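You operate a simulated robot arm through the tools that you are given. There is no shell and no other tool. Be economical: measure what you need, move in short steps, check, and stop when the job is done.

You are at the controls of a simulated robot arm. One attempt, no reset.

Task
Stop the powder draw, switch the hopper isolator off, then unlatch the lid.
Fine: powder valve shut before the pump stops; shaker knob to 1 before the isolator goes off; leave the lid shut.

Only the result counts: the job must be done as asked and must still hold three seconds after the hand-in. Knocking over, shifting, dropping, spilling or breaking anything else fails it. Lids that push on must go on centred and level and be pressed home; caps that screw on are set level and turned clockwise until they are tight.

Robot
A 6-joint arm with a two-finger parallel gripper, fixed in place. Base frame: the origin is at the foot of the arm, x ahead of it, y to its left, z up. Units: m, rad, N and s.
With the tool pointing down near the work surface it reaches from about 0.26 to 0.68 m from the base axis. Its first joint turns from -1.152 to 1.152 rad. Payload 2.9 kg.
The TCP is the grasp point between the finger pads, 0.03 m short of the fingertips. In the tool frame z runs along the fingers and y along their closing line. Largest opening 0.11 m; finger width 0.02, thickness 0.01; the body of the gripper, 0.048 by 0.112 m, starts 0.055 m behind the TCP.
Orientation is told as [roll, pitch, yaw] about the base's x, y, z axes, in that order, counted from this pose: with the fingers straight down and closing along the base's y, the tool's x points along the base's -x, its y along +y and its z along -z.

Tools
- The arm moves only by the tool move_arm. Its argument "moves" is a list of rows, each a list of 7 numbers: the shift along the tool's x, y, z in units of 25 mm (1.0 is 25 mm), then the turn, a rotation vector about the tool's x, y, z in units of 6 degrees (1.0 is 6 degrees), then the finger opening in m, from 0 to 0.11. In form: [[x, y, z, wx, wy, wz, gripper], ...]. A call has 1 to 20 rows; each row shifts and turns the commanded pose from where the row before left it, along the tool's axes as they then stand. A call with a number of a shift or a turn outside -1 to 1 is refused whole. Each row takes 0.2 s and may step no farther than 0.05 m and 0.15 rad from the row before; otherwise, or with a gripper value out of range, the whole call is refused. Where a pose cannot be reached the arm comes as near as it can. A force on the tool above 90 N (or 10 N above the force at the start of the call, whichever is more), or a blocked arm, ends the call early, and 0.2 s more pass. The fingers move at their own pace (about 0.108 m/s each) and stop on an object; they squeeze with about 42 N. The grip force told is the motor's: it shows also when the fingers shut on nothing. Time passes only in rows, and 0.2 s behind the last, so rows that do not move let the fingers close. The reply holds the time, the measured pose of the TCP, the force on the tool along the base axes, the opening and the grip force, in the units named above and with some noise.
- Cameras (640 x 400 px; columns grow to the right, rows downward): "scene" is fixed at [0.0543, 0.4135, 1.3948]; the picture's right is [-0.92, -0.38, 0.00], its down [-0.18, 0.44, -0.88] and it looks along [0.34, -0.82, -0.47] (base axes); focal length 365 px, centre (320, 200). "wrist" rides on the gripper at [-0.036, 0, -0.057] in the tool frame; the picture's right is [0.00, -1.00, 0.00], its down [0.97, 0.00, -0.24] and it looks along [0.24, 0.00, 0.97] (tool axes); focal length 218 px, centre (320, 200). There is no depth. A picture from a camera that has moved, and an enlarged one, comes with that camera's place and axes in the base frame and with its lens.
- capture(camera): a new picture of that camera. It takes no simulated time.
- enlarge(camera, box): a new picture of the part [left, top, right, bottom] of that camera's present view, enlarged. It takes no simulated time.
- close_job(): hands the job in; it is judged then, once.

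Go step by step. Nothing tells you positions but the pictures and the camera data: compare them with the known pose of the tool, close in by small moves and look again before you grip or let go. The budget is 120 turns and 84 pictures, counting those below and the enlarged ones. Unless the task says otherwise, let go and move clear before handing in, and close with one line.

The tools are called after "Request:" as a command line: name --pt "numbers of a row" for each row, then --argument value for the rest, lists and objects as JSON in quotes. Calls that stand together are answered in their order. move_arm: Moves the arm, as the interface text tells. Its arguments: {"type":"object","properties":{"moves":{"type":"array","items":{"type":"array","items":{"type":"number"}}}},"required":["moves"]} The other tools are called the same way: capture (camera) takes a picture; enlarge (camera, box) takes an enlarged picture of a part of a camera's view; close_job () hands the job in.

At the start:

```text
t: 0.0
ee_pos: [0.4696, -0.0537, 1.1717]
orientation: [0.0, 0.0, 0.0]
force: [0.3, -0.3, 0.2]
grip_width: 0.1098
grasp_force: 0.1
```

scene: 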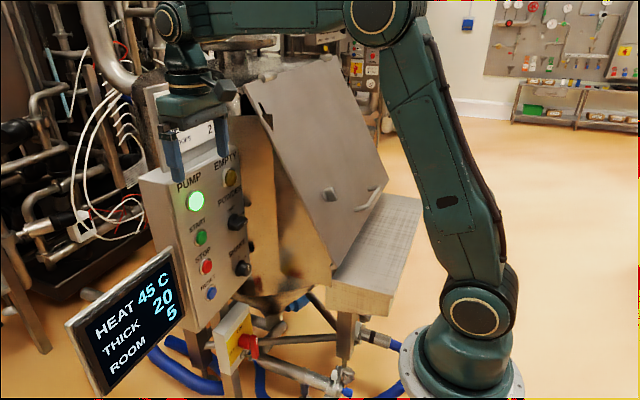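
wrist: 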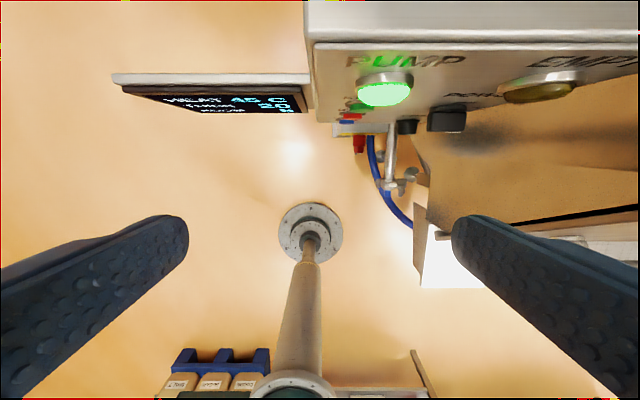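

I see a control panel with pump lamp, buttons and knobs, a red/yellow isolator below it, and a lid with a latch to the right. I'll enlarge these parts first.

Request:
enlarge --camera "scene" --box '[140, 100, 300, 200]'

Request:
enlarge --camera "scene" --box '[140, 200, 300, 300]'

Request:
enlarge --camera "scene" --box '[200, 290, 360, 390]'

Request:
enlarge --camera "scene" --box '[240, 140, 400, 240]'

```text
4.00 times, centred on (220, 150) of scene
camera zoom: at [0.0543, 0.4135, 1.3948], right [-0.92, -0.38, 0.0], down [-0.18, 0.44, -0.88], along [0.34, -0.82, -0.47], focal length 1459 px, centre (720, 400)
```

zoom: 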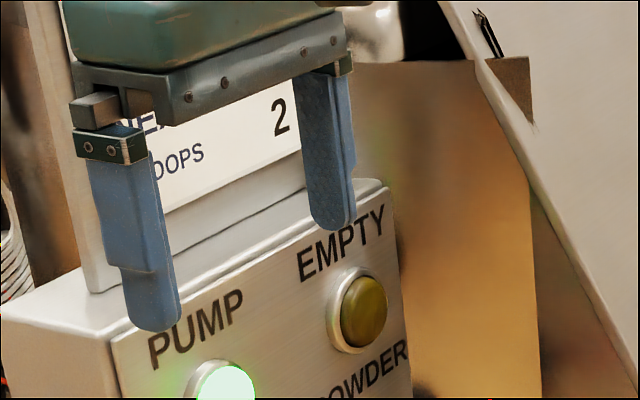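

```text
4.00 times, centred on (220, 250) of scene
camera zoom: at [0.0543, 0.4135, 1.3948], right [-0.92, -0.38, 0.0], down [-0.18, 0.44, -0.88], along [0.34, -0.82, -0.47], focal length 1459 px, centre (720, 0)
```

zoom: 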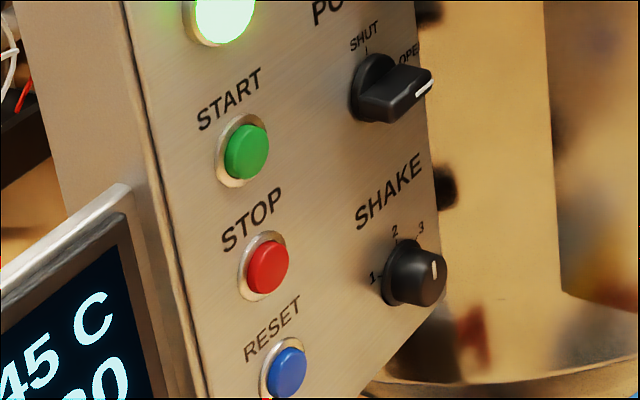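

```text
4.00 times, centred on (280, 340) of scene
camera zoom: at [0.0543, 0.4135, 1.3948], right [-0.92, -0.38, 0.0], down [-0.18, 0.44, -0.88], along [0.34, -0.82, -0.47], focal length 1459 px, centre (480, -360)
```

zoom: 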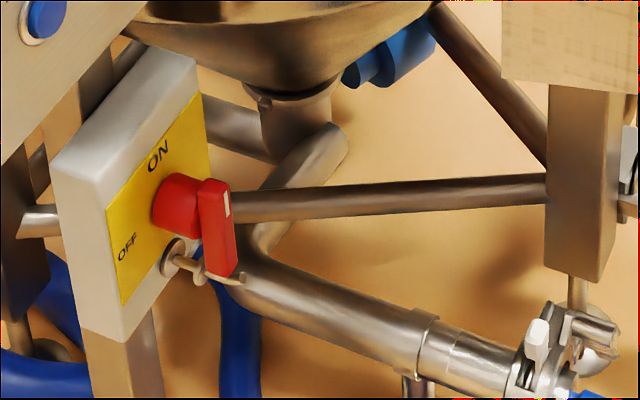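

```text
4.00 times, centred on (320, 190) of scene
camera zoom: at [0.0543, 0.4135, 1.3948], right [-0.92, -0.38, 0.0], down [-0.18, 0.44, -0.88], along [0.34, -0.82, -0.47], focal length 1459 px, centre (320, 240)
```

zoom: 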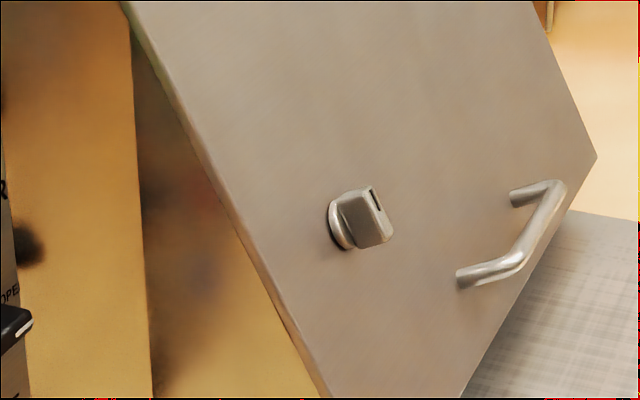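

The panel faces the arm, with its face at about x≈0.55 and the pump lamp near (0.547, -0.106, 1.039). I'll back off and tip the tool to horizontal, fingers toward +x, so the wrist camera faces the panel.

Request:
move_arm --pt "1 0 0 0 0 0 0.11" --pt "1 0 0 0 0 0 0.11" --pt "1 0 0 0 0 0 0.11" --pt "1 0 0 0 0 0 0.11" --pt "0 0 0 0 -1 0 0.11" --pt "0 0 0 0 -1 0 0.11" --pt "0 0 0 0 -1 0 0.11" --pt "0 0 0 0 -1 0 0.11" --pt "0 0 0 0 -1 0 0.11" --pt "0 0 0 0 -1 0 0.11" --pt "0 0 0 0 -1 0 0.11" --pt "0 0 0 0 -1 0 0.11" --pt "0 0 0 0 -1 0 0.11" --pt "0 0 0 0 -1 0 0.11" --pt "0 0 0 0 -1 0 0.11" --pt "0 0 0 0 -1 0 0.11" --pt "0 0 0 0 -1 0 0.11" --pt "0 0 0 0 -1 0 0.11" --pt "0 0 0 0 -1 0 0.11"

Request:
capture --camera "wrist"

Request:
capture --camera "scene"

```text
t: 4.0
ee_pos: [0.4079, -0.0639, 1.2018]
orientation: [2.724, -1.568, -2.726]
force: [0.5, -0.3, 0.0]
grip_width: 0.1099
grasp_force: 0.1
out of reach, approached as far as the arm can: row 17, 18, 19
```

```text
77 pictures are left
camera wrist: at [0.3498, -0.0634, 1.2388], right [0.0, -1.0, 0.0], down [-0.24, 0.0, -0.97], along [0.97, 0.0, -0.24], focal length 218 px, centre (320, 200)
```

wrist: 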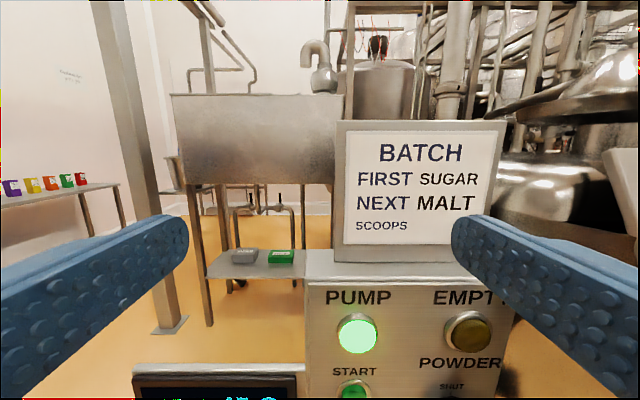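

```text
76 pictures are left
```

scene: 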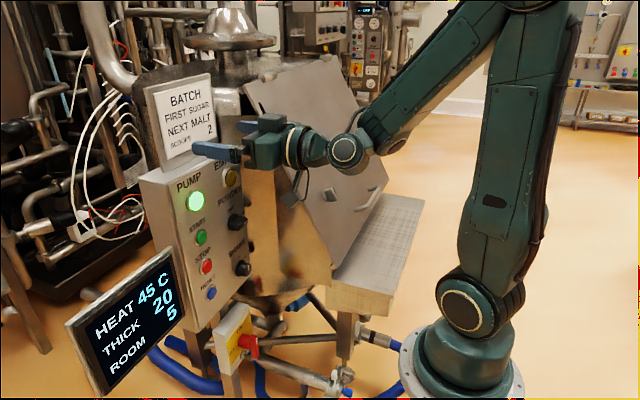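

The tool is horizontal and facing the panel. I'll lower it about 0.2 m to face the knobs.

Request:
move_arm --pt "1 0 0 0 0 0 0.11" --pt "1 0 0 0 0 0 0.11" --pt "1 0 0 0 0 0 0.11" --pt "1 0 0 0 0 0 0.11" --pt "1 0 0 0 0 0 0.11" --pt "1 0 0 0 0 0 0.11"

Request:
capture --camera "wrist"

```text
t: 5.4
ee_pos: [0.4486, -0.0736, 1.1061]
orientation: [0.033, -1.566, -0.036]
force: [0.0, -0.2, 0.9]
grip_width: 0.1101
grasp_force: 0.0
out of reach, approached as far as the arm can: row 1, 2, 3, 4, 5, 6
```

```text
75 pictures are left
camera wrist: at [0.3929, -0.074, 1.1427], right [0.0, -1.0, 0.0], down [-0.24, 0.0, -0.97], along [0.97, 0.0, -0.24], focal length 218 px, centre (320, 200)
```

wrist: 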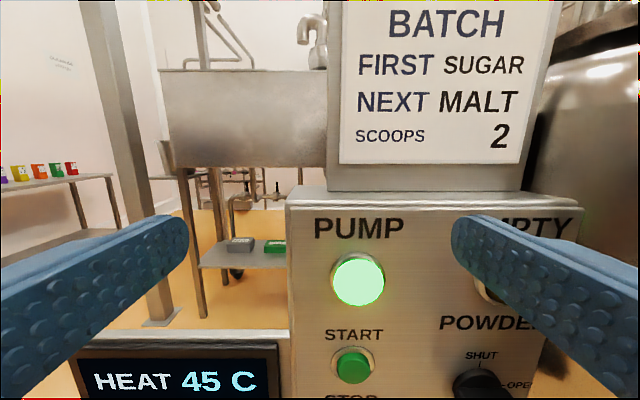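

The arm is near its inner reach limit. I'll bring the commanded pose a little forward so it is reachable again.

Request:
move_arm --pt "0 0 1 0 0 0 0.11" --pt "0 0 1 0 0 0 0.11"

Request:
capture --camera "wrist"

Request:
capture --camera "scene"

```text
t: 6.0
ee_pos: [0.4999, -0.0746, 1.1067]
orientation: [1.64, -1.572, -1.642]
force: [-0.2, 0.6, 1.1]
grip_width: 0.1099
grasp_force: 0.0
```

```text
74 pictures are left
camera wrist: at [0.442, -0.0739, 1.1428], right [0.0, -1.0, 0.0], down [-0.24, 0.0, -0.97], along [0.97, 0.0, -0.24], focal length 218 px, centre (320, 200)
```

wrist: 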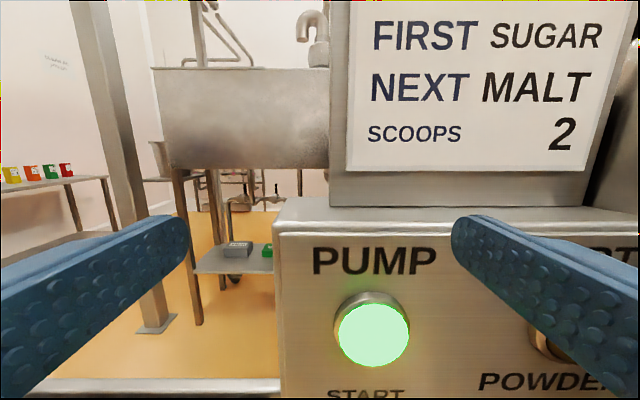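

```text
73 pictures are left
```

scene: 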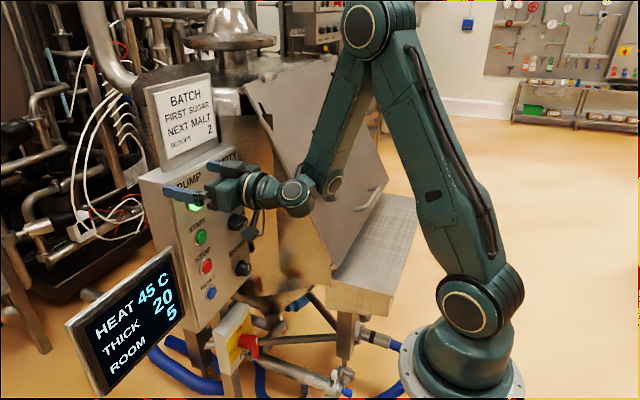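

The commanded pose follows properly now. By triangulation the panel face is vertical at x≈0.55, with STOP near (0.546, -0.103, 0.870), the valve knob near (0.535, -0.215, 0.93) and the shaker near (0.535, -0.214, 0.79). I'll go in front of the valve for a look.

Request:
move_arm --pt "0 -1 -0.6 0 0 0 0.11" --pt "0 -1 -0.6 0 0 0 0.11" --pt "0 -1 -0.6 0 0 0 0.11" --pt "0 -1 -0.6 0 0 0 0.11" --pt "0 -1 -0.4 0 0 0 0.11" --pt "1 -0.6 0 0 0 0 0.11" --pt "1 0 0 0 0 0 0.11" --pt "1 0 0 0 0 0 0.11" --pt "1 0 0 0 0 0 0.11" --pt "1 0 0 0 0 0 0.11"

Request:
capture --camera "wrist"

```text
t: 8.2
ee_pos: [0.4742, -0.2376, 1.0233]
orientation: [0.081, -1.565, -0.08]
force: [-2.5, 5.2, 0.8]
grip_width: 0.1069
grasp_force: 0.0
out of reach, approached as far as the arm can: row 7, 8, 9, 10
```

```text
72 pictures are left
camera wrist: at [0.417, -0.2386, 1.0599], right [0.0, -1.0, 0.0], down [-0.25, 0.0, -0.97], along [0.97, 0.0, -0.25], focal length 218 px, centre (320, 200)
```

wrist: 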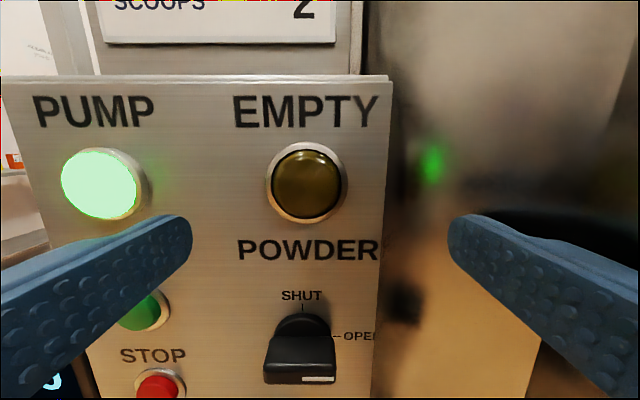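

There's a small contact force, perhaps the right finger against the hopper. I'll check the view before moving on.

Request:
capture --camera "scene"

Request:
move_arm --pt "0 0.5 0 0 0 0 0.08" --pt "0 0.5 0 0 0 0 0.08" --pt "0 0 0 0 0 0 0.08"

Request:
capture --camera "scene"

```text
71 pictures are left
```

scene: 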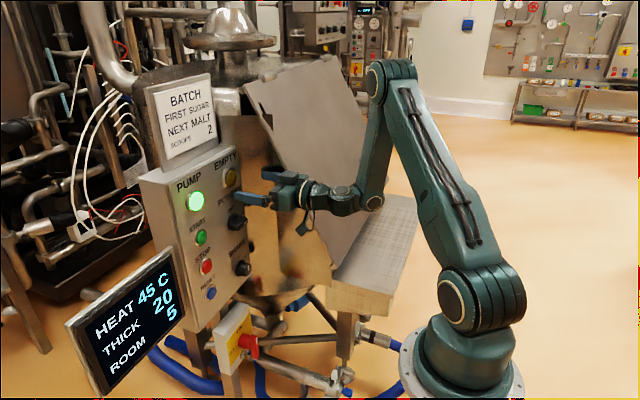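

```text
t: 9.0
ee_pos: [0.4806, -0.2184, 1.0289]
orientation: [-0.008, -1.565, 0.007]
force: [-0.2, -0.4, -0.1]
grip_width: 0.08
grasp_force: 0.1
out of reach, approached as far as the arm can: row 1, 2
```

```text
70 pictures are left
```

scene: 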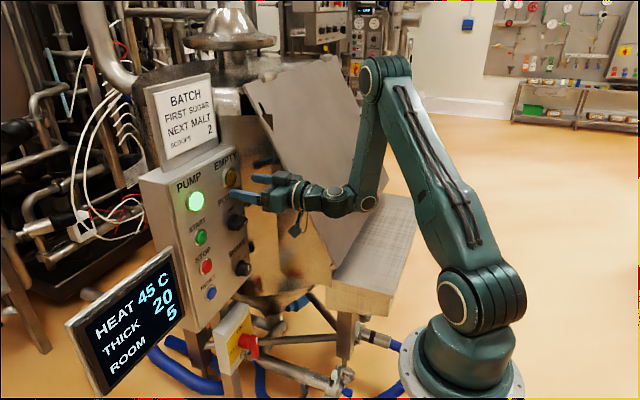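

Contact is cleared. The valve knob's grip bar lies horizontal at about (0.53, -0.22, 0.92), and SHUT needs 90° counter-clockwise. I'll roll the tool 90° clockwise so the fingers close vertically, then descend to it.

Request:
move_arm --pt "0 0 0.3 0 0 1 0.08" --pt "0 0 0 0 0 1 0.08" --pt "0 0 0 0 0 1 0.08" --pt "0 0 0 0 0 1 0.08" --pt "0 0 0 0 0 1 0.08" --pt "0 0 0 0 0 1 0.08" --pt "0 0 0 0 0 1 0.08" --pt "0 0 0 0 0 1 0.08" --pt "0 0 0 0 0 1 0.08" --pt "0 0 0 0 0 1 0.08" --pt "0 0 0 0 0 1 0.08" --pt "0 0 0 0 0 1 0.08" --pt "0 0 0 0 0 1 0.08" --pt "0 0 0 0 0 1 0.08" --pt "0 0 0 0 0 1 0.08"

Request:
capture --camera "wrist"

Request:
capture --camera "scene"

```text
t: 12.2
ee_pos: [0.489, -0.2179, 1.029]
orientation: [1.571, 0.001, -1.573]
force: [-0.4, 0.1, 0.5]
grip_width: 0.0802
grasp_force: 0.0
```

```text
69 pictures are left
camera wrist: at [0.4316, -0.2547, 1.0293], right [0.0, 0.0, -1.0], down [-0.24, 0.97, 0.0], along [0.97, 0.24, 0.0], focal length 218 px, centre (320, 200)
```

wrist: 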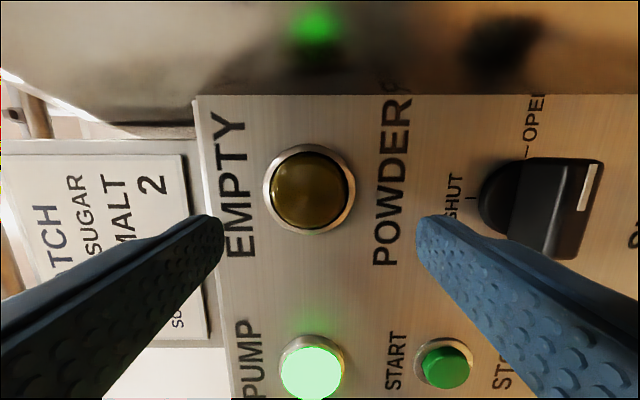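

```text
68 pictures are left
```

scene: 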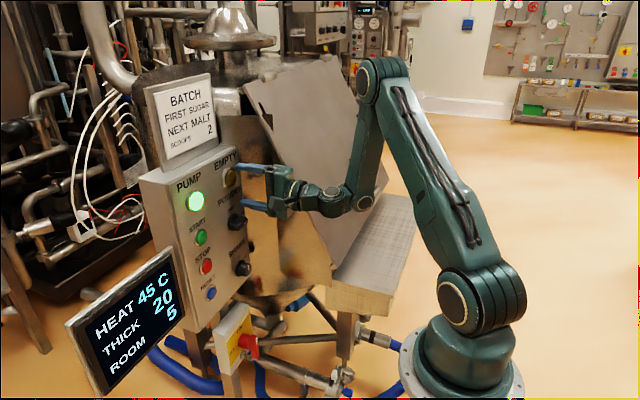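

Rolled correctly: tool y is now base up. I'll descend 25 mm while backing off slightly and look again.

Request:
move_arm --pt "0 -0.5 0 0 0 0 0.08" --pt "0 -0.5 0 0 0 0 0.08" --pt "0 0 -0.4 0 0 0 0.08"

Request:
capture --camera "wrist"

```text
t: 13.0
ee_pos: [0.4905, -0.2251, 1.0118]
orientation: [1.565, 0.0, -1.571]
force: [0.0, -0.2, 0.2]
grip_width: 0.0801
grasp_force: 0.0
out of reach, approached as far as the arm can: row 2, 3
```

```text
67 pictures are left
camera wrist: at [0.4339, -0.261, 1.0133], right [-0.01, 0.0, -1.0], down [-0.24, 0.97, 0.0], along [0.97, 0.24, 0.0], focal length 218 px, centre (320, 200)
```

wrist: 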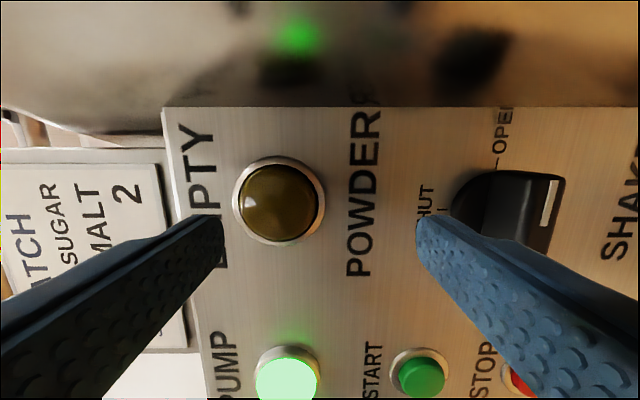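

Horizontal, the arm is too folded to get lower. I'll close to 0.045 m and tilt the tool about 30° downward while backing off, which moves the wrist away from the shoulder.

Request:
move_arm --pt "0 0 0 0 0 0 0.045" --pt "0 0 0 0.7 0 0 0.045" --pt "0 0 -0.3 0.7 0 0 0.045" --pt "0 0 -0.4 0.7 0 0 0.045" --pt "0 0 -0.4 0.7 0 0 0.045" --pt "0 0 -0.4 0.7 0 0 0.045" --pt "0 0 -0.4 0.7 0 0 0.045" --pt "0 0 -0.4 0.8 0 0 0.045"

Request:
capture --camera "wrist"

Request:
capture --camera "scene"

```text
t: 14.8
ee_pos: [0.4364, -0.226, 1.0267]
orientation: [1.045, 0.002, -1.571]
force: [-0.3, -0.4, 0.0]
grip_width: 0.0451
grasp_force: 0.1
```

```text
66 pictures are left
camera wrist: at [0.3863, -0.261, 1.0562], right [-0.5, 0.0, -0.87], down [-0.21, 0.97, 0.12], along [0.84, 0.24, -0.49], focal length 218 px, centre (320, 200)
```

wrist: 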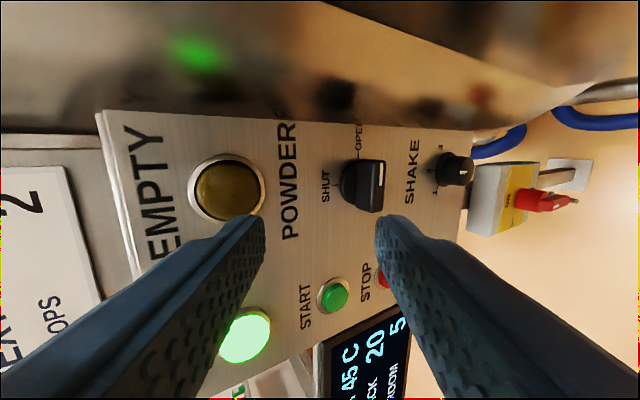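

```text
65 pictures are left
```

scene: 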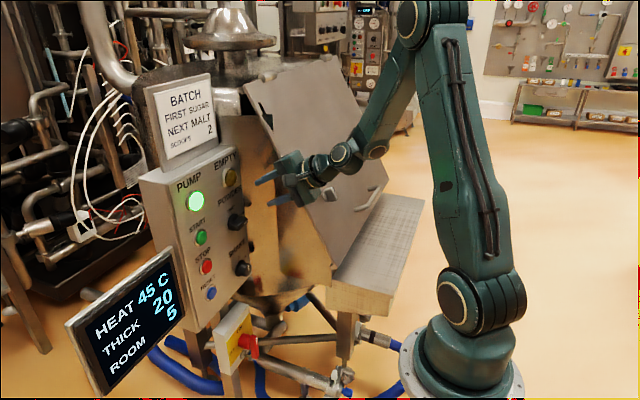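

With the tilt there is reach to spare and the view is good. Triangulating again puts the valve axis at y≈-0.224, z≈0.919 and the bar front at x≈0.521. I'll go to a stand-off point 60 mm out along the tool axis.

Request:
move_arm --pt "0.04 -0.885 0.985 0 0 0 0.04" --pt "0.04 -0.885 0.985 0 0 0 0.04" --pt "0 0 0 0 0 0 0.04"

Request:
capture --camera "wrist"

```text
t: 15.6
ee_pos: [0.4553, -0.2217, 0.9656]
orientation: [1.049, 0.0, -1.571]
force: [0.8, -1.3, 0.0]
grip_width: 0.0401
grasp_force: 0.0
```

```text
64 pictures are left
camera wrist: at [0.407, -0.2584, 0.9934], right [-0.5, 0.0, -0.87], down [-0.21, 0.97, 0.12], along [0.84, 0.24, -0.49], focal length 218 px, centre (320, 200)
```

wrist: 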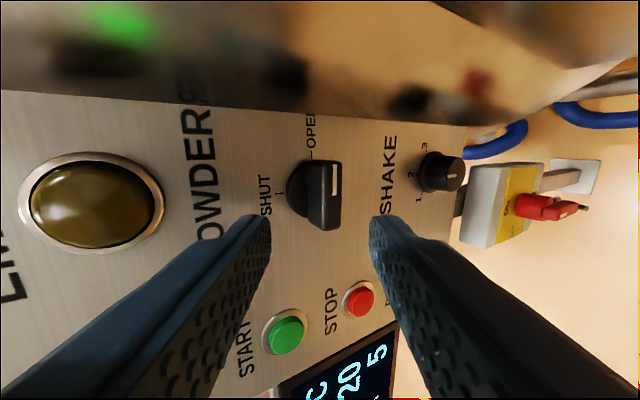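

The bar is well aligned with the tool axis. I'll advance 40 mm and look.

Request:
move_arm --pt "0 0 0.8 0 0 0 0.04" --pt "0 0 0.8 0 0 0 0.04" --pt "0 0 0 0 0 0 0.04"

Request:
capture --camera "wrist"

Request:
enlarge --camera "scene" --box '[180, 150, 340, 250]'

```text
t: 16.4
ee_pos: [0.4914, -0.2211, 0.9462]
orientation: [1.047, 0.0, -1.572]
force: [1.0, 0.7, -0.6]
grip_width: 0.0398
grasp_force: 0.0
```

```text
63 pictures are left
camera wrist: at [0.4417, -0.2582, 0.9737], right [-0.5, 0.0, -0.87], down [-0.21, 0.97, 0.12], along [0.84, 0.24, -0.49], focal length 218 px, centre (320, 200)
```

wrist: 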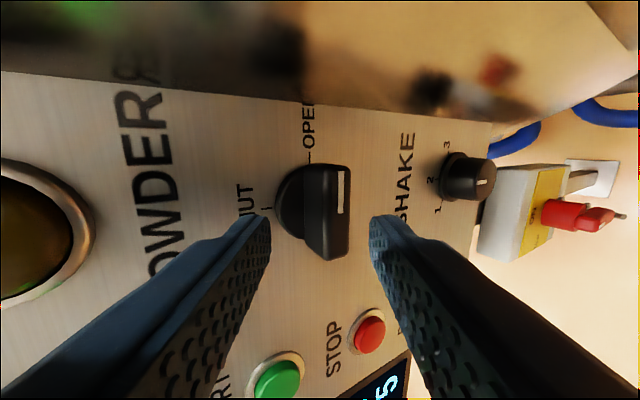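

```text
4.00 times, centred on (260, 200) of scene
camera zoom: at [0.0543, 0.4135, 1.3948], right [-0.92, -0.38, 0.0], down [-0.18, 0.44, -0.88], along [0.34, -0.82, -0.47], focal length 1459 px, centre (560, 200)
```

zoom: 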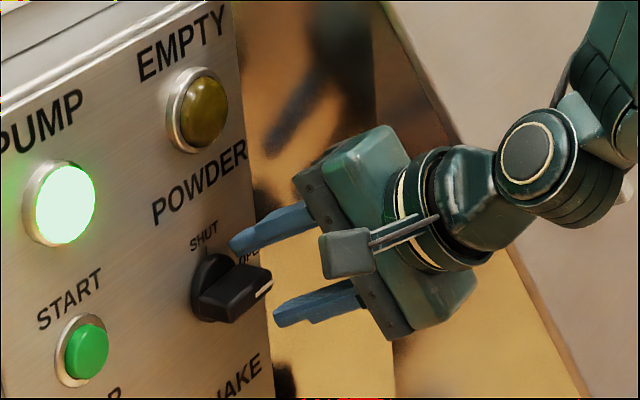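

The fingers straddle the bar as intended. I'll advance another 20 mm and narrow slightly.

Request:
move_arm --pt "0 0 0.4 0 0 0 0.04" --pt "0 0 0.4 0 0 0 0.04" --pt "0 0 0 0 0 0 0.034"

Request:
capture --camera "wrist"

Request:
enlarge --camera "scene" --box '[180, 150, 340, 250]'

```text
t: 17.2
ee_pos: [0.5086, -0.2225, 0.9341]
orientation: [1.047, 0.001, -1.572]
force: [0.3, -0.4, 0.5]
grip_width: 0.0341
grasp_force: 0.0
```

```text
61 pictures are left
camera wrist: at [0.4589, -0.2586, 0.9633], right [-0.5, 0.0, -0.87], down [-0.21, 0.97, 0.12], along [0.84, 0.24, -0.49], focal length 218 px, centre (320, 200)
```

wrist: 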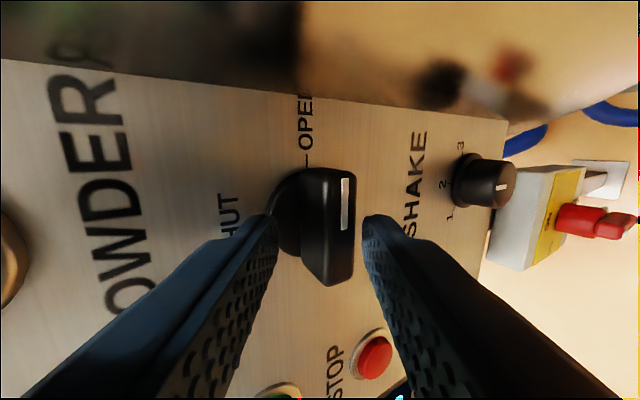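

```text
4.00 times, centred on (260, 200) of scene
camera zoom: at [0.0543, 0.4135, 1.3948], right [-0.92, -0.38, 0.0], down [-0.18, 0.44, -0.88], along [0.34, -0.82, -0.47], focal length 1459 px, centre (560, 200)
```

zoom: 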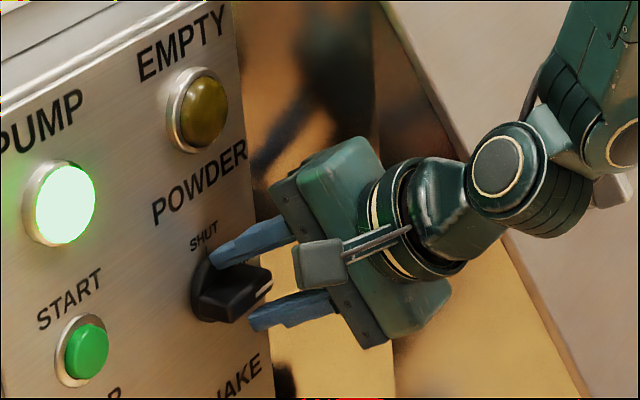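

The bar is between the pads. I'll narrow slightly and turn 45° counter-clockwise, then check.

Request:
move_arm --pt "0 0 0.1 0 0 0 0.028" --pt "0 0 0 0 0 -1 0.028" --pt "0 0 0 0 0 -1 0.028" --pt "0 0 0 0 0 -1 0.028" --pt "0 0 0 0 0 -1 0.028" --pt "0 0 0 0 0 -1 0.028" --pt "0 0 0 0 0 -1 0.028" --pt "0 0 0 0 0 -1 0.028" --pt "0 0 0 0 0 -1 0.028"

Request:
enlarge --camera "scene" --box '[180, 150, 340, 250]'

Request:
capture --camera "wrist"

```text
t: 19.2
ee_pos: [0.5116, -0.2236, 0.9336]
orientation: [0.859, -0.703, -1.063]
force: [-3.9, -4.0, -3.9]
grip_width: 0.0312
grasp_force: 3.1
```

```text
4.00 times, centred on (260, 200) of scene
camera zoom: at [0.0543, 0.4134, 1.3948], right [-0.92, -0.38, 0.0], down [-0.18, 0.44, -0.88], along [0.34, -0.82, -0.47], focal length 1459 px, centre (560, 200)
```

zoom: 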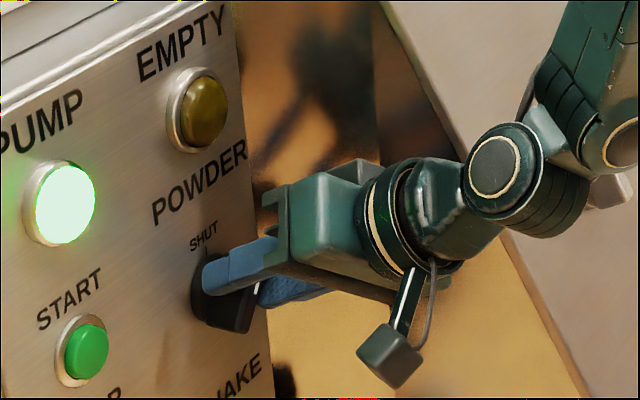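

```text
58 pictures are left
camera wrist: at [0.4745, -0.2472, 0.9859], right [-0.33, -0.74, -0.58], down [-0.57, 0.65, -0.51], along [0.75, 0.16, -0.64], focal length 218 px, centre (320, 200)
```

wrist: 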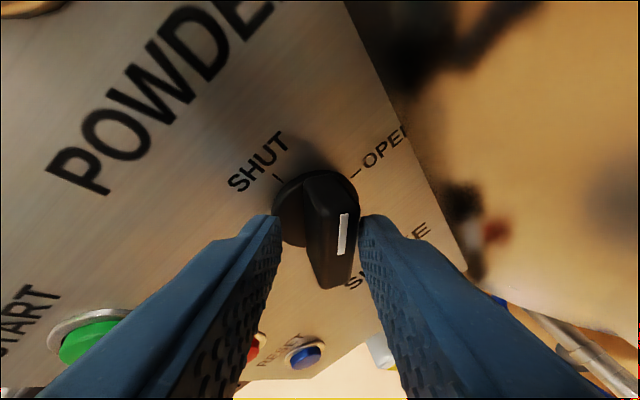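

The bar is turning with the fingers. I'll carry on to 90°.

Request:
move_arm --pt "0 0 0 0 0 -1 0.03" --pt "0 0 0 0 0 -1 0.03" --pt "0 0 0 0 0 -1 0.028" --pt "0 0 0 0 0 -1 0.026" --pt "0 0 0 0 0 -1 0.024" --pt "0 0 0 0 0 -1 0.022" --pt "0 0 0 0 0 -1 0.02" --pt "0 0 0 0 0 0 0.015" --pt "0 0 0 0 0 0 0.01" --pt "0 0 0 0 0 0 0.01"

Request:
capture --camera "wrist"

```text
t: 21.4
ee_pos: [0.5106, -0.2247, 0.9337]
orientation: [-0.005, -1.047, 0.003]
force: [2.7, -15.9, -2.7]
grip_width: 0.0155
grasp_force: 45.0
```

```text
57 pictures are left
camera wrist: at [0.4791, -0.2247, 0.9938], right [0.0, -1.0, 0.0], down [-0.69, 0.0, -0.72], along [0.72, 0.0, -0.69], focal length 218 px, centre (320, 200)
```

wrist: 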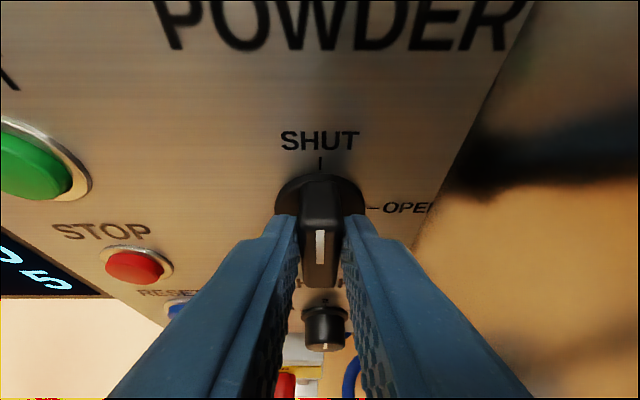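

The valve is at SHUT. I'll release, back off, close the fingers, and move toward STOP for a look.

Request:
move_arm --pt "0 0 0 0 0 0 0.05" --pt "0 0 0 0 0 0 0.05" --pt "0 0 -1 0 0 0 0.05" --pt "0 0 -1 0 0 0 0.05" --pt "0 0 -1 0 0 0 0.0" --pt "0 1 0 0 0 0 0.0" --pt "0 1 0 0 0 0 0.0" --pt "0 1 0 0 0 0 0.0" --pt "0 1 0 0 0 0 0.0" --pt "0 0.7 0 0 0 0 0.0" --pt "0.8 0 0 0 0 0 0.0" --pt "0 0 0 0 0 0 0.0"

Request:
capture --camera "wrist"

Request:
enlarge --camera "scene" --box '[140, 160, 300, 260]'

```text
t: 24.0
ee_pos: [0.4355, -0.1048, 0.9554]
orientation: [-0.004, -1.048, 0.0]
force: [0.6, 0.5, 1.4]
grip_width: 0.0002
grasp_force: 37.4
```

```text
56 pictures are left
camera wrist: at [0.404, -0.1049, 1.0138], right [0.0, -1.0, 0.0], down [-0.69, 0.0, -0.72], along [0.72, 0.0, -0.69], focal length 218 px, centre (320, 200)
```

wrist: 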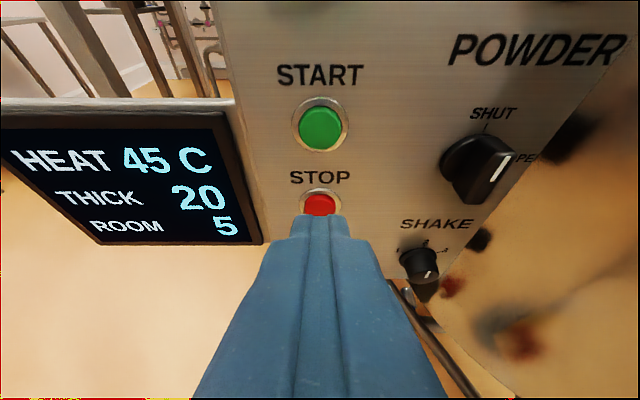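

```text
4.00 times, centred on (220, 210) of scene
camera zoom: at [0.0543, 0.4135, 1.3948], right [-0.92, -0.38, 0.0], down [-0.18, 0.44, -0.88], along [0.34, -0.82, -0.47], focal length 1459 px, centre (720, 160)
```

zoom: 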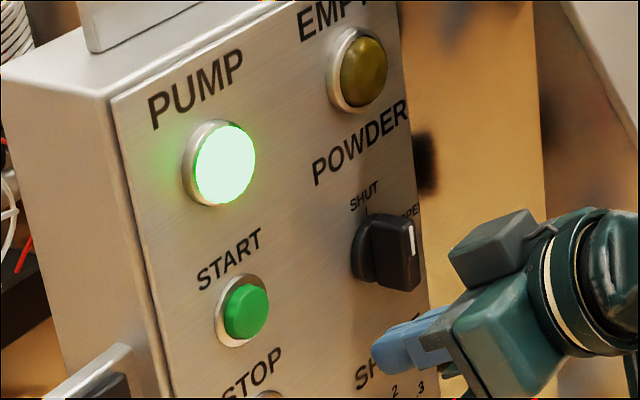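

The valve bar is vertical at SHUT. STOP is at about (0.543, -0.105, 0.872), so I'll move the closed fingertips just in front of it.

Request:
move_arm --pt "0.64 0 0.9 0 0 0 0.0" --pt "0.64 0 0.9 0 0 0 0.0" --pt "0 0 0.9 0 0 0 0.0" --pt "0 0 0.8 0 0 0 0.0" --pt "0 0 0 0 0 0 0.0"

Request:
enlarge --camera "scene" --box '[140, 210, 300, 310]'

Request:
capture --camera "wrist"

```text
t: 25.2
ee_pos: [0.496, -0.1043, 0.8808]
orientation: [0.0, -1.048, -0.002]
force: [0.3, 0.4, -0.3]
grip_width: 0.0
grasp_force: 37.9
```

```text
4.00 times, centred on (220, 260) of scene
camera zoom: at [0.0543, 0.4135, 1.3948], right [-0.92, -0.38, 0.0], down [-0.18, 0.44, -0.88], along [0.34, -0.82, -0.47], focal length 1459 px, centre (720, -40)
```

zoom: 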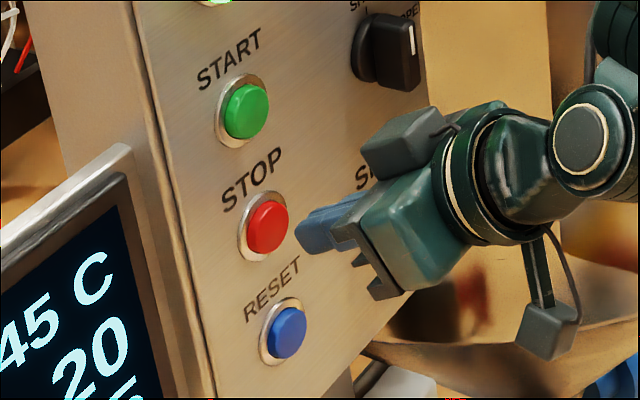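

```text
53 pictures are left
camera wrist: at [0.4643, -0.1048, 0.9417], right [0.0, -1.0, 0.0], down [-0.69, 0.0, -0.72], along [0.72, 0.0, -0.69], focal length 218 px, centre (320, 200)
```

wrist: 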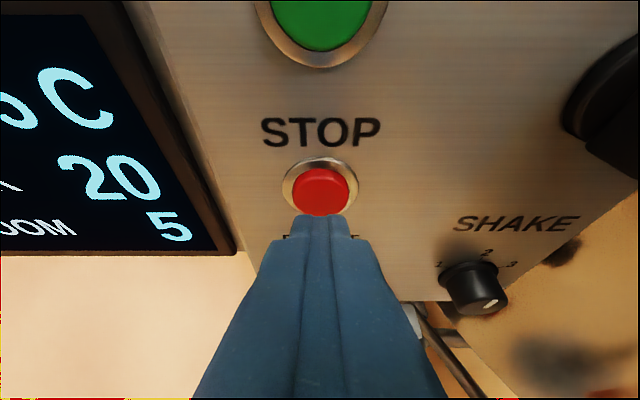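

Aligned in front of STOP. I'll press straight in with small steps.

Request:
move_arm --pt "-0.15 0 0.26 0 0 0 0.0" --pt "-0.1 0 0.173 0 0 0 0.0" --pt "-0.08 0 0.14 0 0 0 0.0" --pt "-0.06 0 0.1 0 0 0 0.0"

Request:
enlarge --camera "scene" --box '[140, 180, 300, 280]'

```text
t: 26.2
ee_pos: [0.5142, -0.1044, 0.8823]
orientation: [0.002, -1.046, 0.0]
force: [0.7, 1.0, -0.1]
grip_width: 0.0
grasp_force: 38.0
```

```text
4.00 times, centred on (220, 230) of scene
camera zoom: at [0.0543, 0.4135, 1.3948], right [-0.92, -0.38, 0.0], down [-0.18, 0.44, -0.88], along [0.34, -0.82, -0.47], focal length 1459 px, centre (720, 80)
```

zoom: 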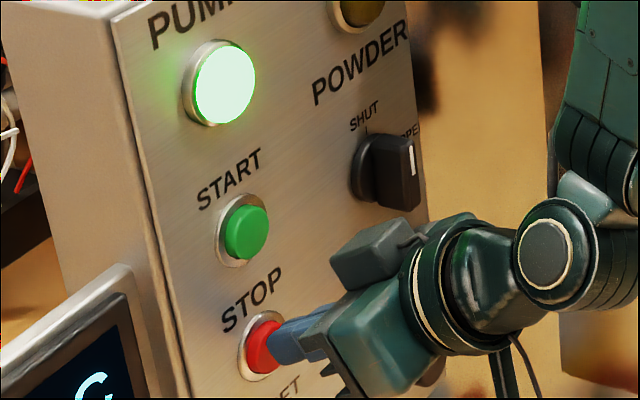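

Just about touching, with no force yet. I'll press further.

Request:
move_arm --pt "-0.04 0 0.07 0 0 0 0.0" --pt "-0.04 0 0.07 0 0 0 0.0" --pt "-0.04 0 0.07 0 0 0 0.0" --pt "-0.04 0 0.07 0 0 0 0.0"

Request:
enlarge --camera "scene" --box '[140, 180, 300, 280]'

```text
t: 27.2
ee_pos: [0.5221, -0.1057, 0.8833]
orientation: [0.001, -1.045, -0.001]
force: [-27.7, 0.0, 11.7]
grip_width: 0.0002
grasp_force: 37.5
```

```text
4.00 times, centred on (220, 230) of scene
camera zoom: at [0.0534, 0.4135, 1.3948], right [-0.92, -0.38, 0.0], down [-0.18, 0.44, -0.88], along [0.34, -0.82, -0.47], focal length 1459 px, centre (720, 80)
```

zoom: 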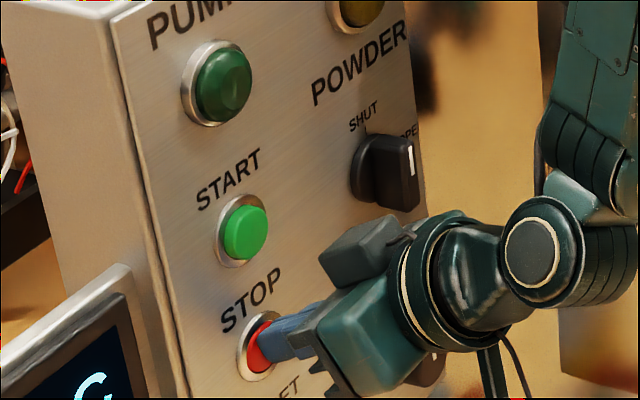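

The pump lamp went out after the valve was shut, so the powder draw is stopped. Next I'll back off and move in front of the shaker knob.

Request:
move_arm --pt "0.433 0 -0.75 0 0 0 0.0" --pt "0.433 0 -0.75 0 0 0 0.0" --pt "0.433 0 -0.75 0 0 0 0.05" --pt "0 -1 0 0 0 0 0.06" --pt "0 -1 0 0 0 0 0.06" --pt "0 -1 0 0 0 0 0.06" --pt "0 -1 0 0 0 0 0.06" --pt "0 -0.4 0 0 0 0 0.06" --pt "0.866 0 0.5 0 0 0 0.06" --pt "0.866 0 0.5 0 0 0 0.06" --pt "0 0 0 0 0 0 0.06"

Request:
capture --camera "wrist"

Request:
capture --camera "scene"

```text
t: 29.6
ee_pos: [0.4584, -0.2143, 0.8324]
orientation: [0.0, -1.047, 0.0]
force: [0.6, -0.3, -1.0]
grip_width: 0.06
grasp_force: 0.0
```

```text
50 pictures are left
camera wrist: at [0.4262, -0.215, 0.8919], right [0.0, -1.0, 0.0], down [-0.69, 0.0, -0.72], along [0.72, 0.0, -0.69], focal length 218 px, centre (320, 200)
```

wrist: 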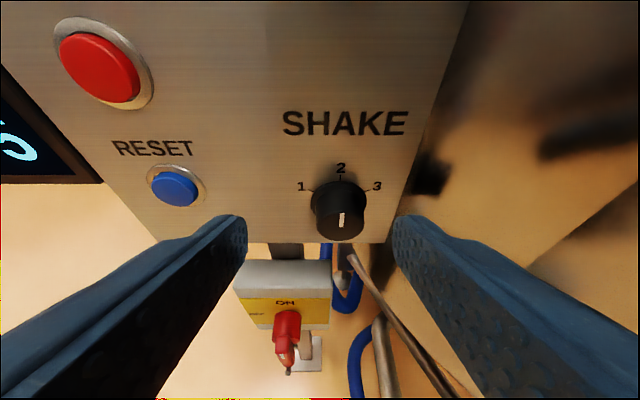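

```text
49 pictures are left
```

scene: 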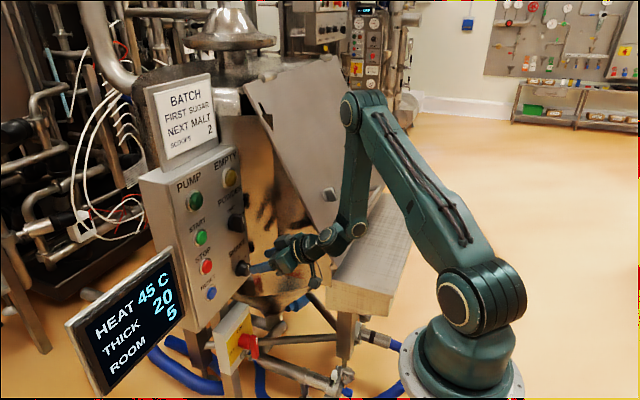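

Request:
enlarge --camera "wrist" --box '[280, 140, 400, 260]'

```text
3.33 times, centred on (340, 200) of wrist
camera zoom: at [0.4262, -0.215, 0.8919], right [0.0, -1.0, 0.0], down [-0.69, 0.0, -0.72], along [0.72, 0.0, -0.69], focal length 728 px, centre (253, 200)
```

zoom: 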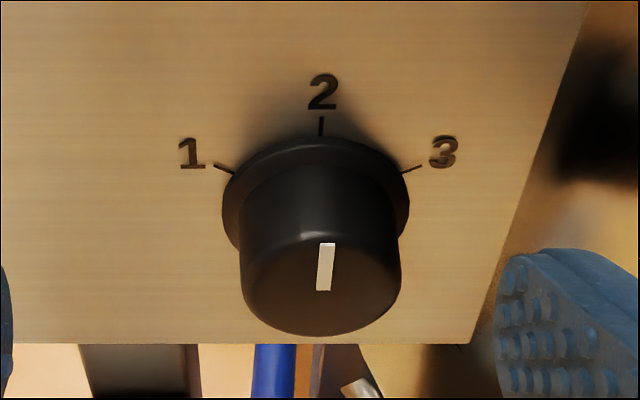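

The shaker is a round knob at 2; position 1 is about 60° counter-clockwise. Its axis is at about y=-0.229, z=0.774 with the front at x≈0.523. I'll pre-roll 10° clockwise about the knob axis and approach with the fingers open.

Request:
move_arm --pt "0.45 -0.87 0.74 0 0 0 0.06" --pt "0 0 0 -0.417 0 0.721 0.06" --pt "0 0 0 -0.417 0 0.721 0.06" --pt "0 0 0 0 0 0 0.06"

Request:
capture --camera "wrist"

```text
t: 30.6
ee_pos: [0.4682, -0.237, 0.8115]
orientation: [0.342, -1.02, -0.295]
force: [0.2, -0.1, -0.7]
grip_width: 0.0598
grasp_force: 0.0
```

```text
47 pictures are left
camera wrist: at [0.4368, -0.2474, 0.8723], right [0.0, -0.98, -0.17], down [-0.69, 0.13, -0.71], along [0.72, 0.12, -0.68], focal length 218 px, centre (320, 200)
```

wrist: 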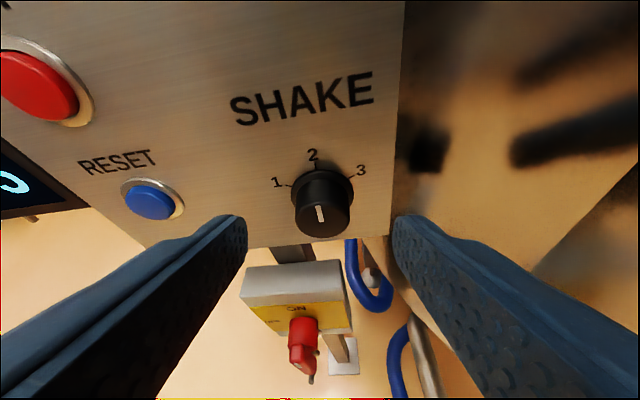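

Well aligned. I'll advance 50 mm.

Request:
move_arm --pt "0 0 0.8 0 0 0 0.06" --pt "0 0 0.7 0 0 0 0.06" --pt "0 0 0.5 0 0 0 0.06" --pt "0 0 0 0 0 0 0.06"

Request:
capture --camera "wrist"

Request:
enlarge --camera "scene" --box '[180, 210, 340, 310]'

```text
t: 31.6
ee_pos: [0.5119, -0.2326, 0.7896]
orientation: [0.338, -1.02, -0.292]
force: [0.2, 0.4, 0.2]
grip_width: 0.0598
grasp_force: 0.1
```

```text
46 pictures are left
camera wrist: at [0.4808, -0.2429, 0.8482], right [0.0, -0.98, -0.17], down [-0.69, 0.12, -0.71], along [0.72, 0.12, -0.68], focal length 218 px, centre (320, 200)
```

wrist: 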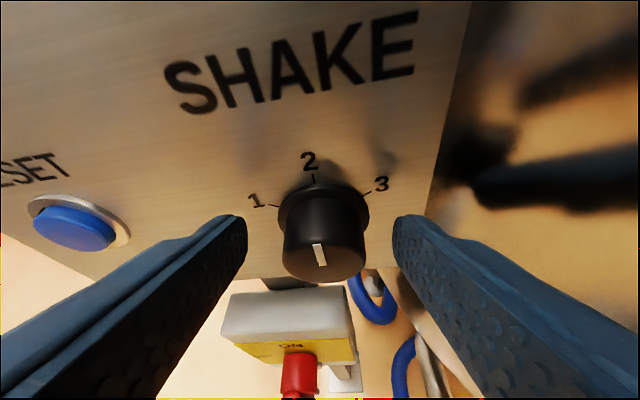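

```text
4.00 times, centred on (260, 260) of scene
camera zoom: at [0.0543, 0.4135, 1.3948], right [-0.92, -0.38, 0.0], down [-0.18, 0.44, -0.88], along [0.34, -0.82, -0.47], focal length 1459 px, centre (560, -40)
```

zoom: 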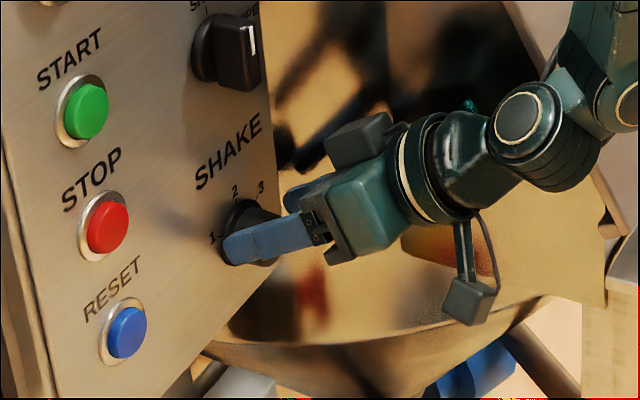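

The fingers straddle the knob. I'll grip it and turn 60° counter-clockwise about the knob axis.

Request:
move_arm --pt "0 0 0 0 0 0 0.03" --pt "0 0 0 0 0 0 0.02" --pt "0 0 0 0 0 0 0.02"

Request:
move_arm --pt "0 0.063 0 0.5 0 -0.866 0.02" --pt "0 0.063 0 0.5 0 -0.866 0.02" --pt "0 0.063 0 0.5 0 -0.866 0.02" --pt "0 0.063 0 0.5 0 -0.866 0.02" --pt "0 0.063 0 0.5 0 -0.866 0.02"

Request:
capture --camera "wrist"

```text
t: 32.4
ee_pos: [0.5132, -0.2331, 0.7888]
orientation: [0.333, -1.023, -0.292]
force: [5.6, -13.4, -6.0]
grip_width: 0.0348
grasp_force: 45.2
```

```text
t: 33.6
ee_pos: [0.5129, -0.2224, 0.7866]
orientation: [-0.626, -0.948, 0.536]
force: [-0.1, 10.9, 3.2]
grip_width: 0.0346
grasp_force: 44.9
```

```text
44 pictures are left
camera wrist: at [0.4806, -0.2018, 0.8448], right [0.01, -0.94, 0.34], down [-0.69, -0.25, -0.68], along [0.72, -0.23, -0.65], focal length 218 px, centre (320, 200)
```

wrist: 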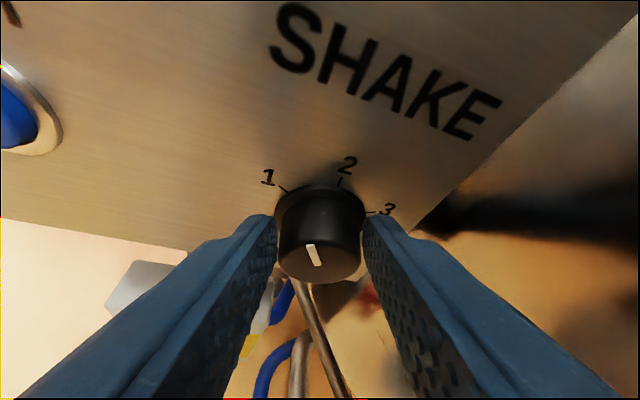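

The knob follows the fingers. Continuing the remaining 30°.

Request:
move_arm --pt "0 0.063 0 0.5 0 -0.866 0.02" --pt "0 0.063 0 0.5 0 -0.866 0.02" --pt "0 0.063 0 0.5 0 -0.866 0.02" --pt "0 0.063 0 0.5 0 -0.866 0.02" --pt "0 0.063 0 0.5 0 -0.866 0.02"

Request:
capture --camera "wrist"

Request:
enlarge --camera "wrist" --box '[240, 140, 400, 300]'

```text
t: 34.8
ee_pos: [0.5118, -0.2116, 0.7815]
orientation: [-1.16, -0.599, 0.923]
force: [3.5, 40.0, -22.5]
grip_width: 0.0351
grasp_force: 44.5
```

```text
43 pictures are left
camera wrist: at [0.4805, -0.1675, 0.8203], right [0.01, -0.65, 0.76], down [-0.69, -0.55, -0.47], along [0.72, -0.52, -0.46], focal length 218 px, centre (320, 200)
```

wrist: 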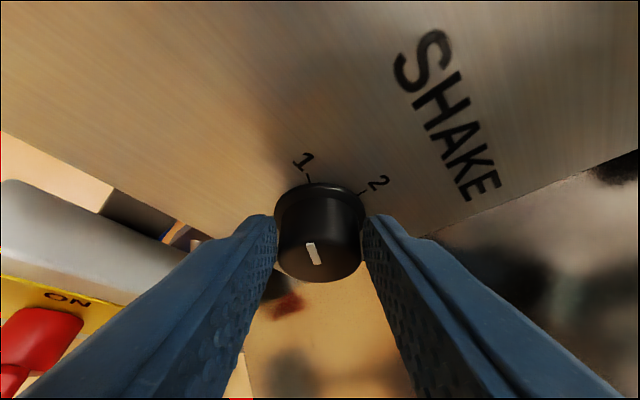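

```text
2.50 times, centred on (320, 220) of wrist
camera zoom: at [0.4805, -0.1675, 0.8203], right [0.01, -0.65, 0.76], down [-0.69, -0.55, -0.47], along [0.72, -0.52, -0.46], focal length 546 px, centre (320, 150)
```

zoom: 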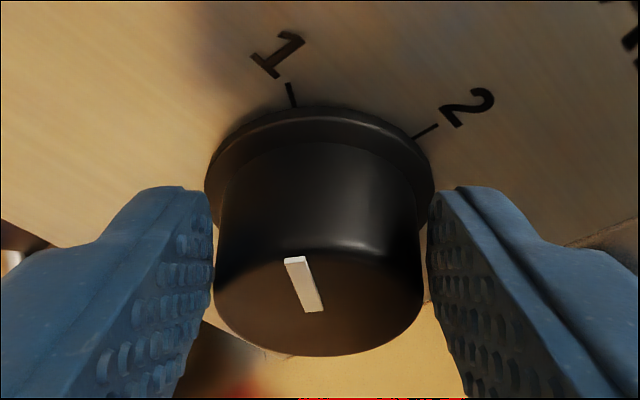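

The mark points at 1. I'll release, back off along the tool axis, and verify.

Request:
move_arm --pt "0 0 0 0 0 0 0.055" --pt "0 0 0 0 0 0 0.055" --pt "0 0 -1 0 0 0 0.055" --pt "0 0 -1 0 0 0 0.055" --pt "0 0 -0.6 0 0 0 0.055"

Request:
enlarge --camera "wrist" --box '[240, 120, 400, 280]'

```text
t: 36.0
ee_pos: [0.4646, -0.1977, 0.8053]
orientation: [-1.164, -0.597, 0.917]
force: [1.2, 0.0, 1.0]
grip_width: 0.0551
grasp_force: 0.1
out of reach, approached as far as the arm can: row 5
```

```text
2.50 times, centred on (320, 200) of wrist
camera zoom: at [0.4332, -0.1518, 0.8453], right [0.0, -0.65, 0.76], down [-0.7, -0.55, -0.47], along [0.72, -0.53, -0.45], focal length 546 px, centre (320, 200)
```

zoom: 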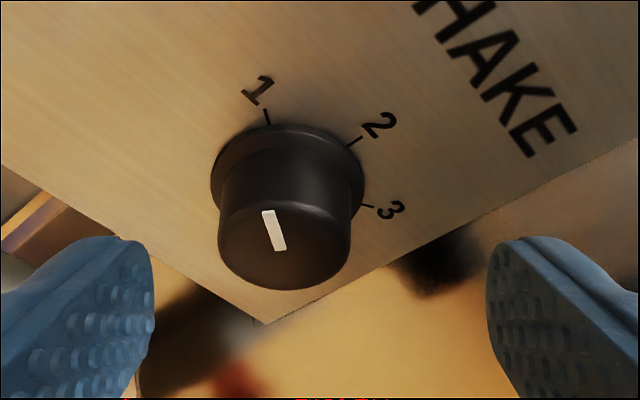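

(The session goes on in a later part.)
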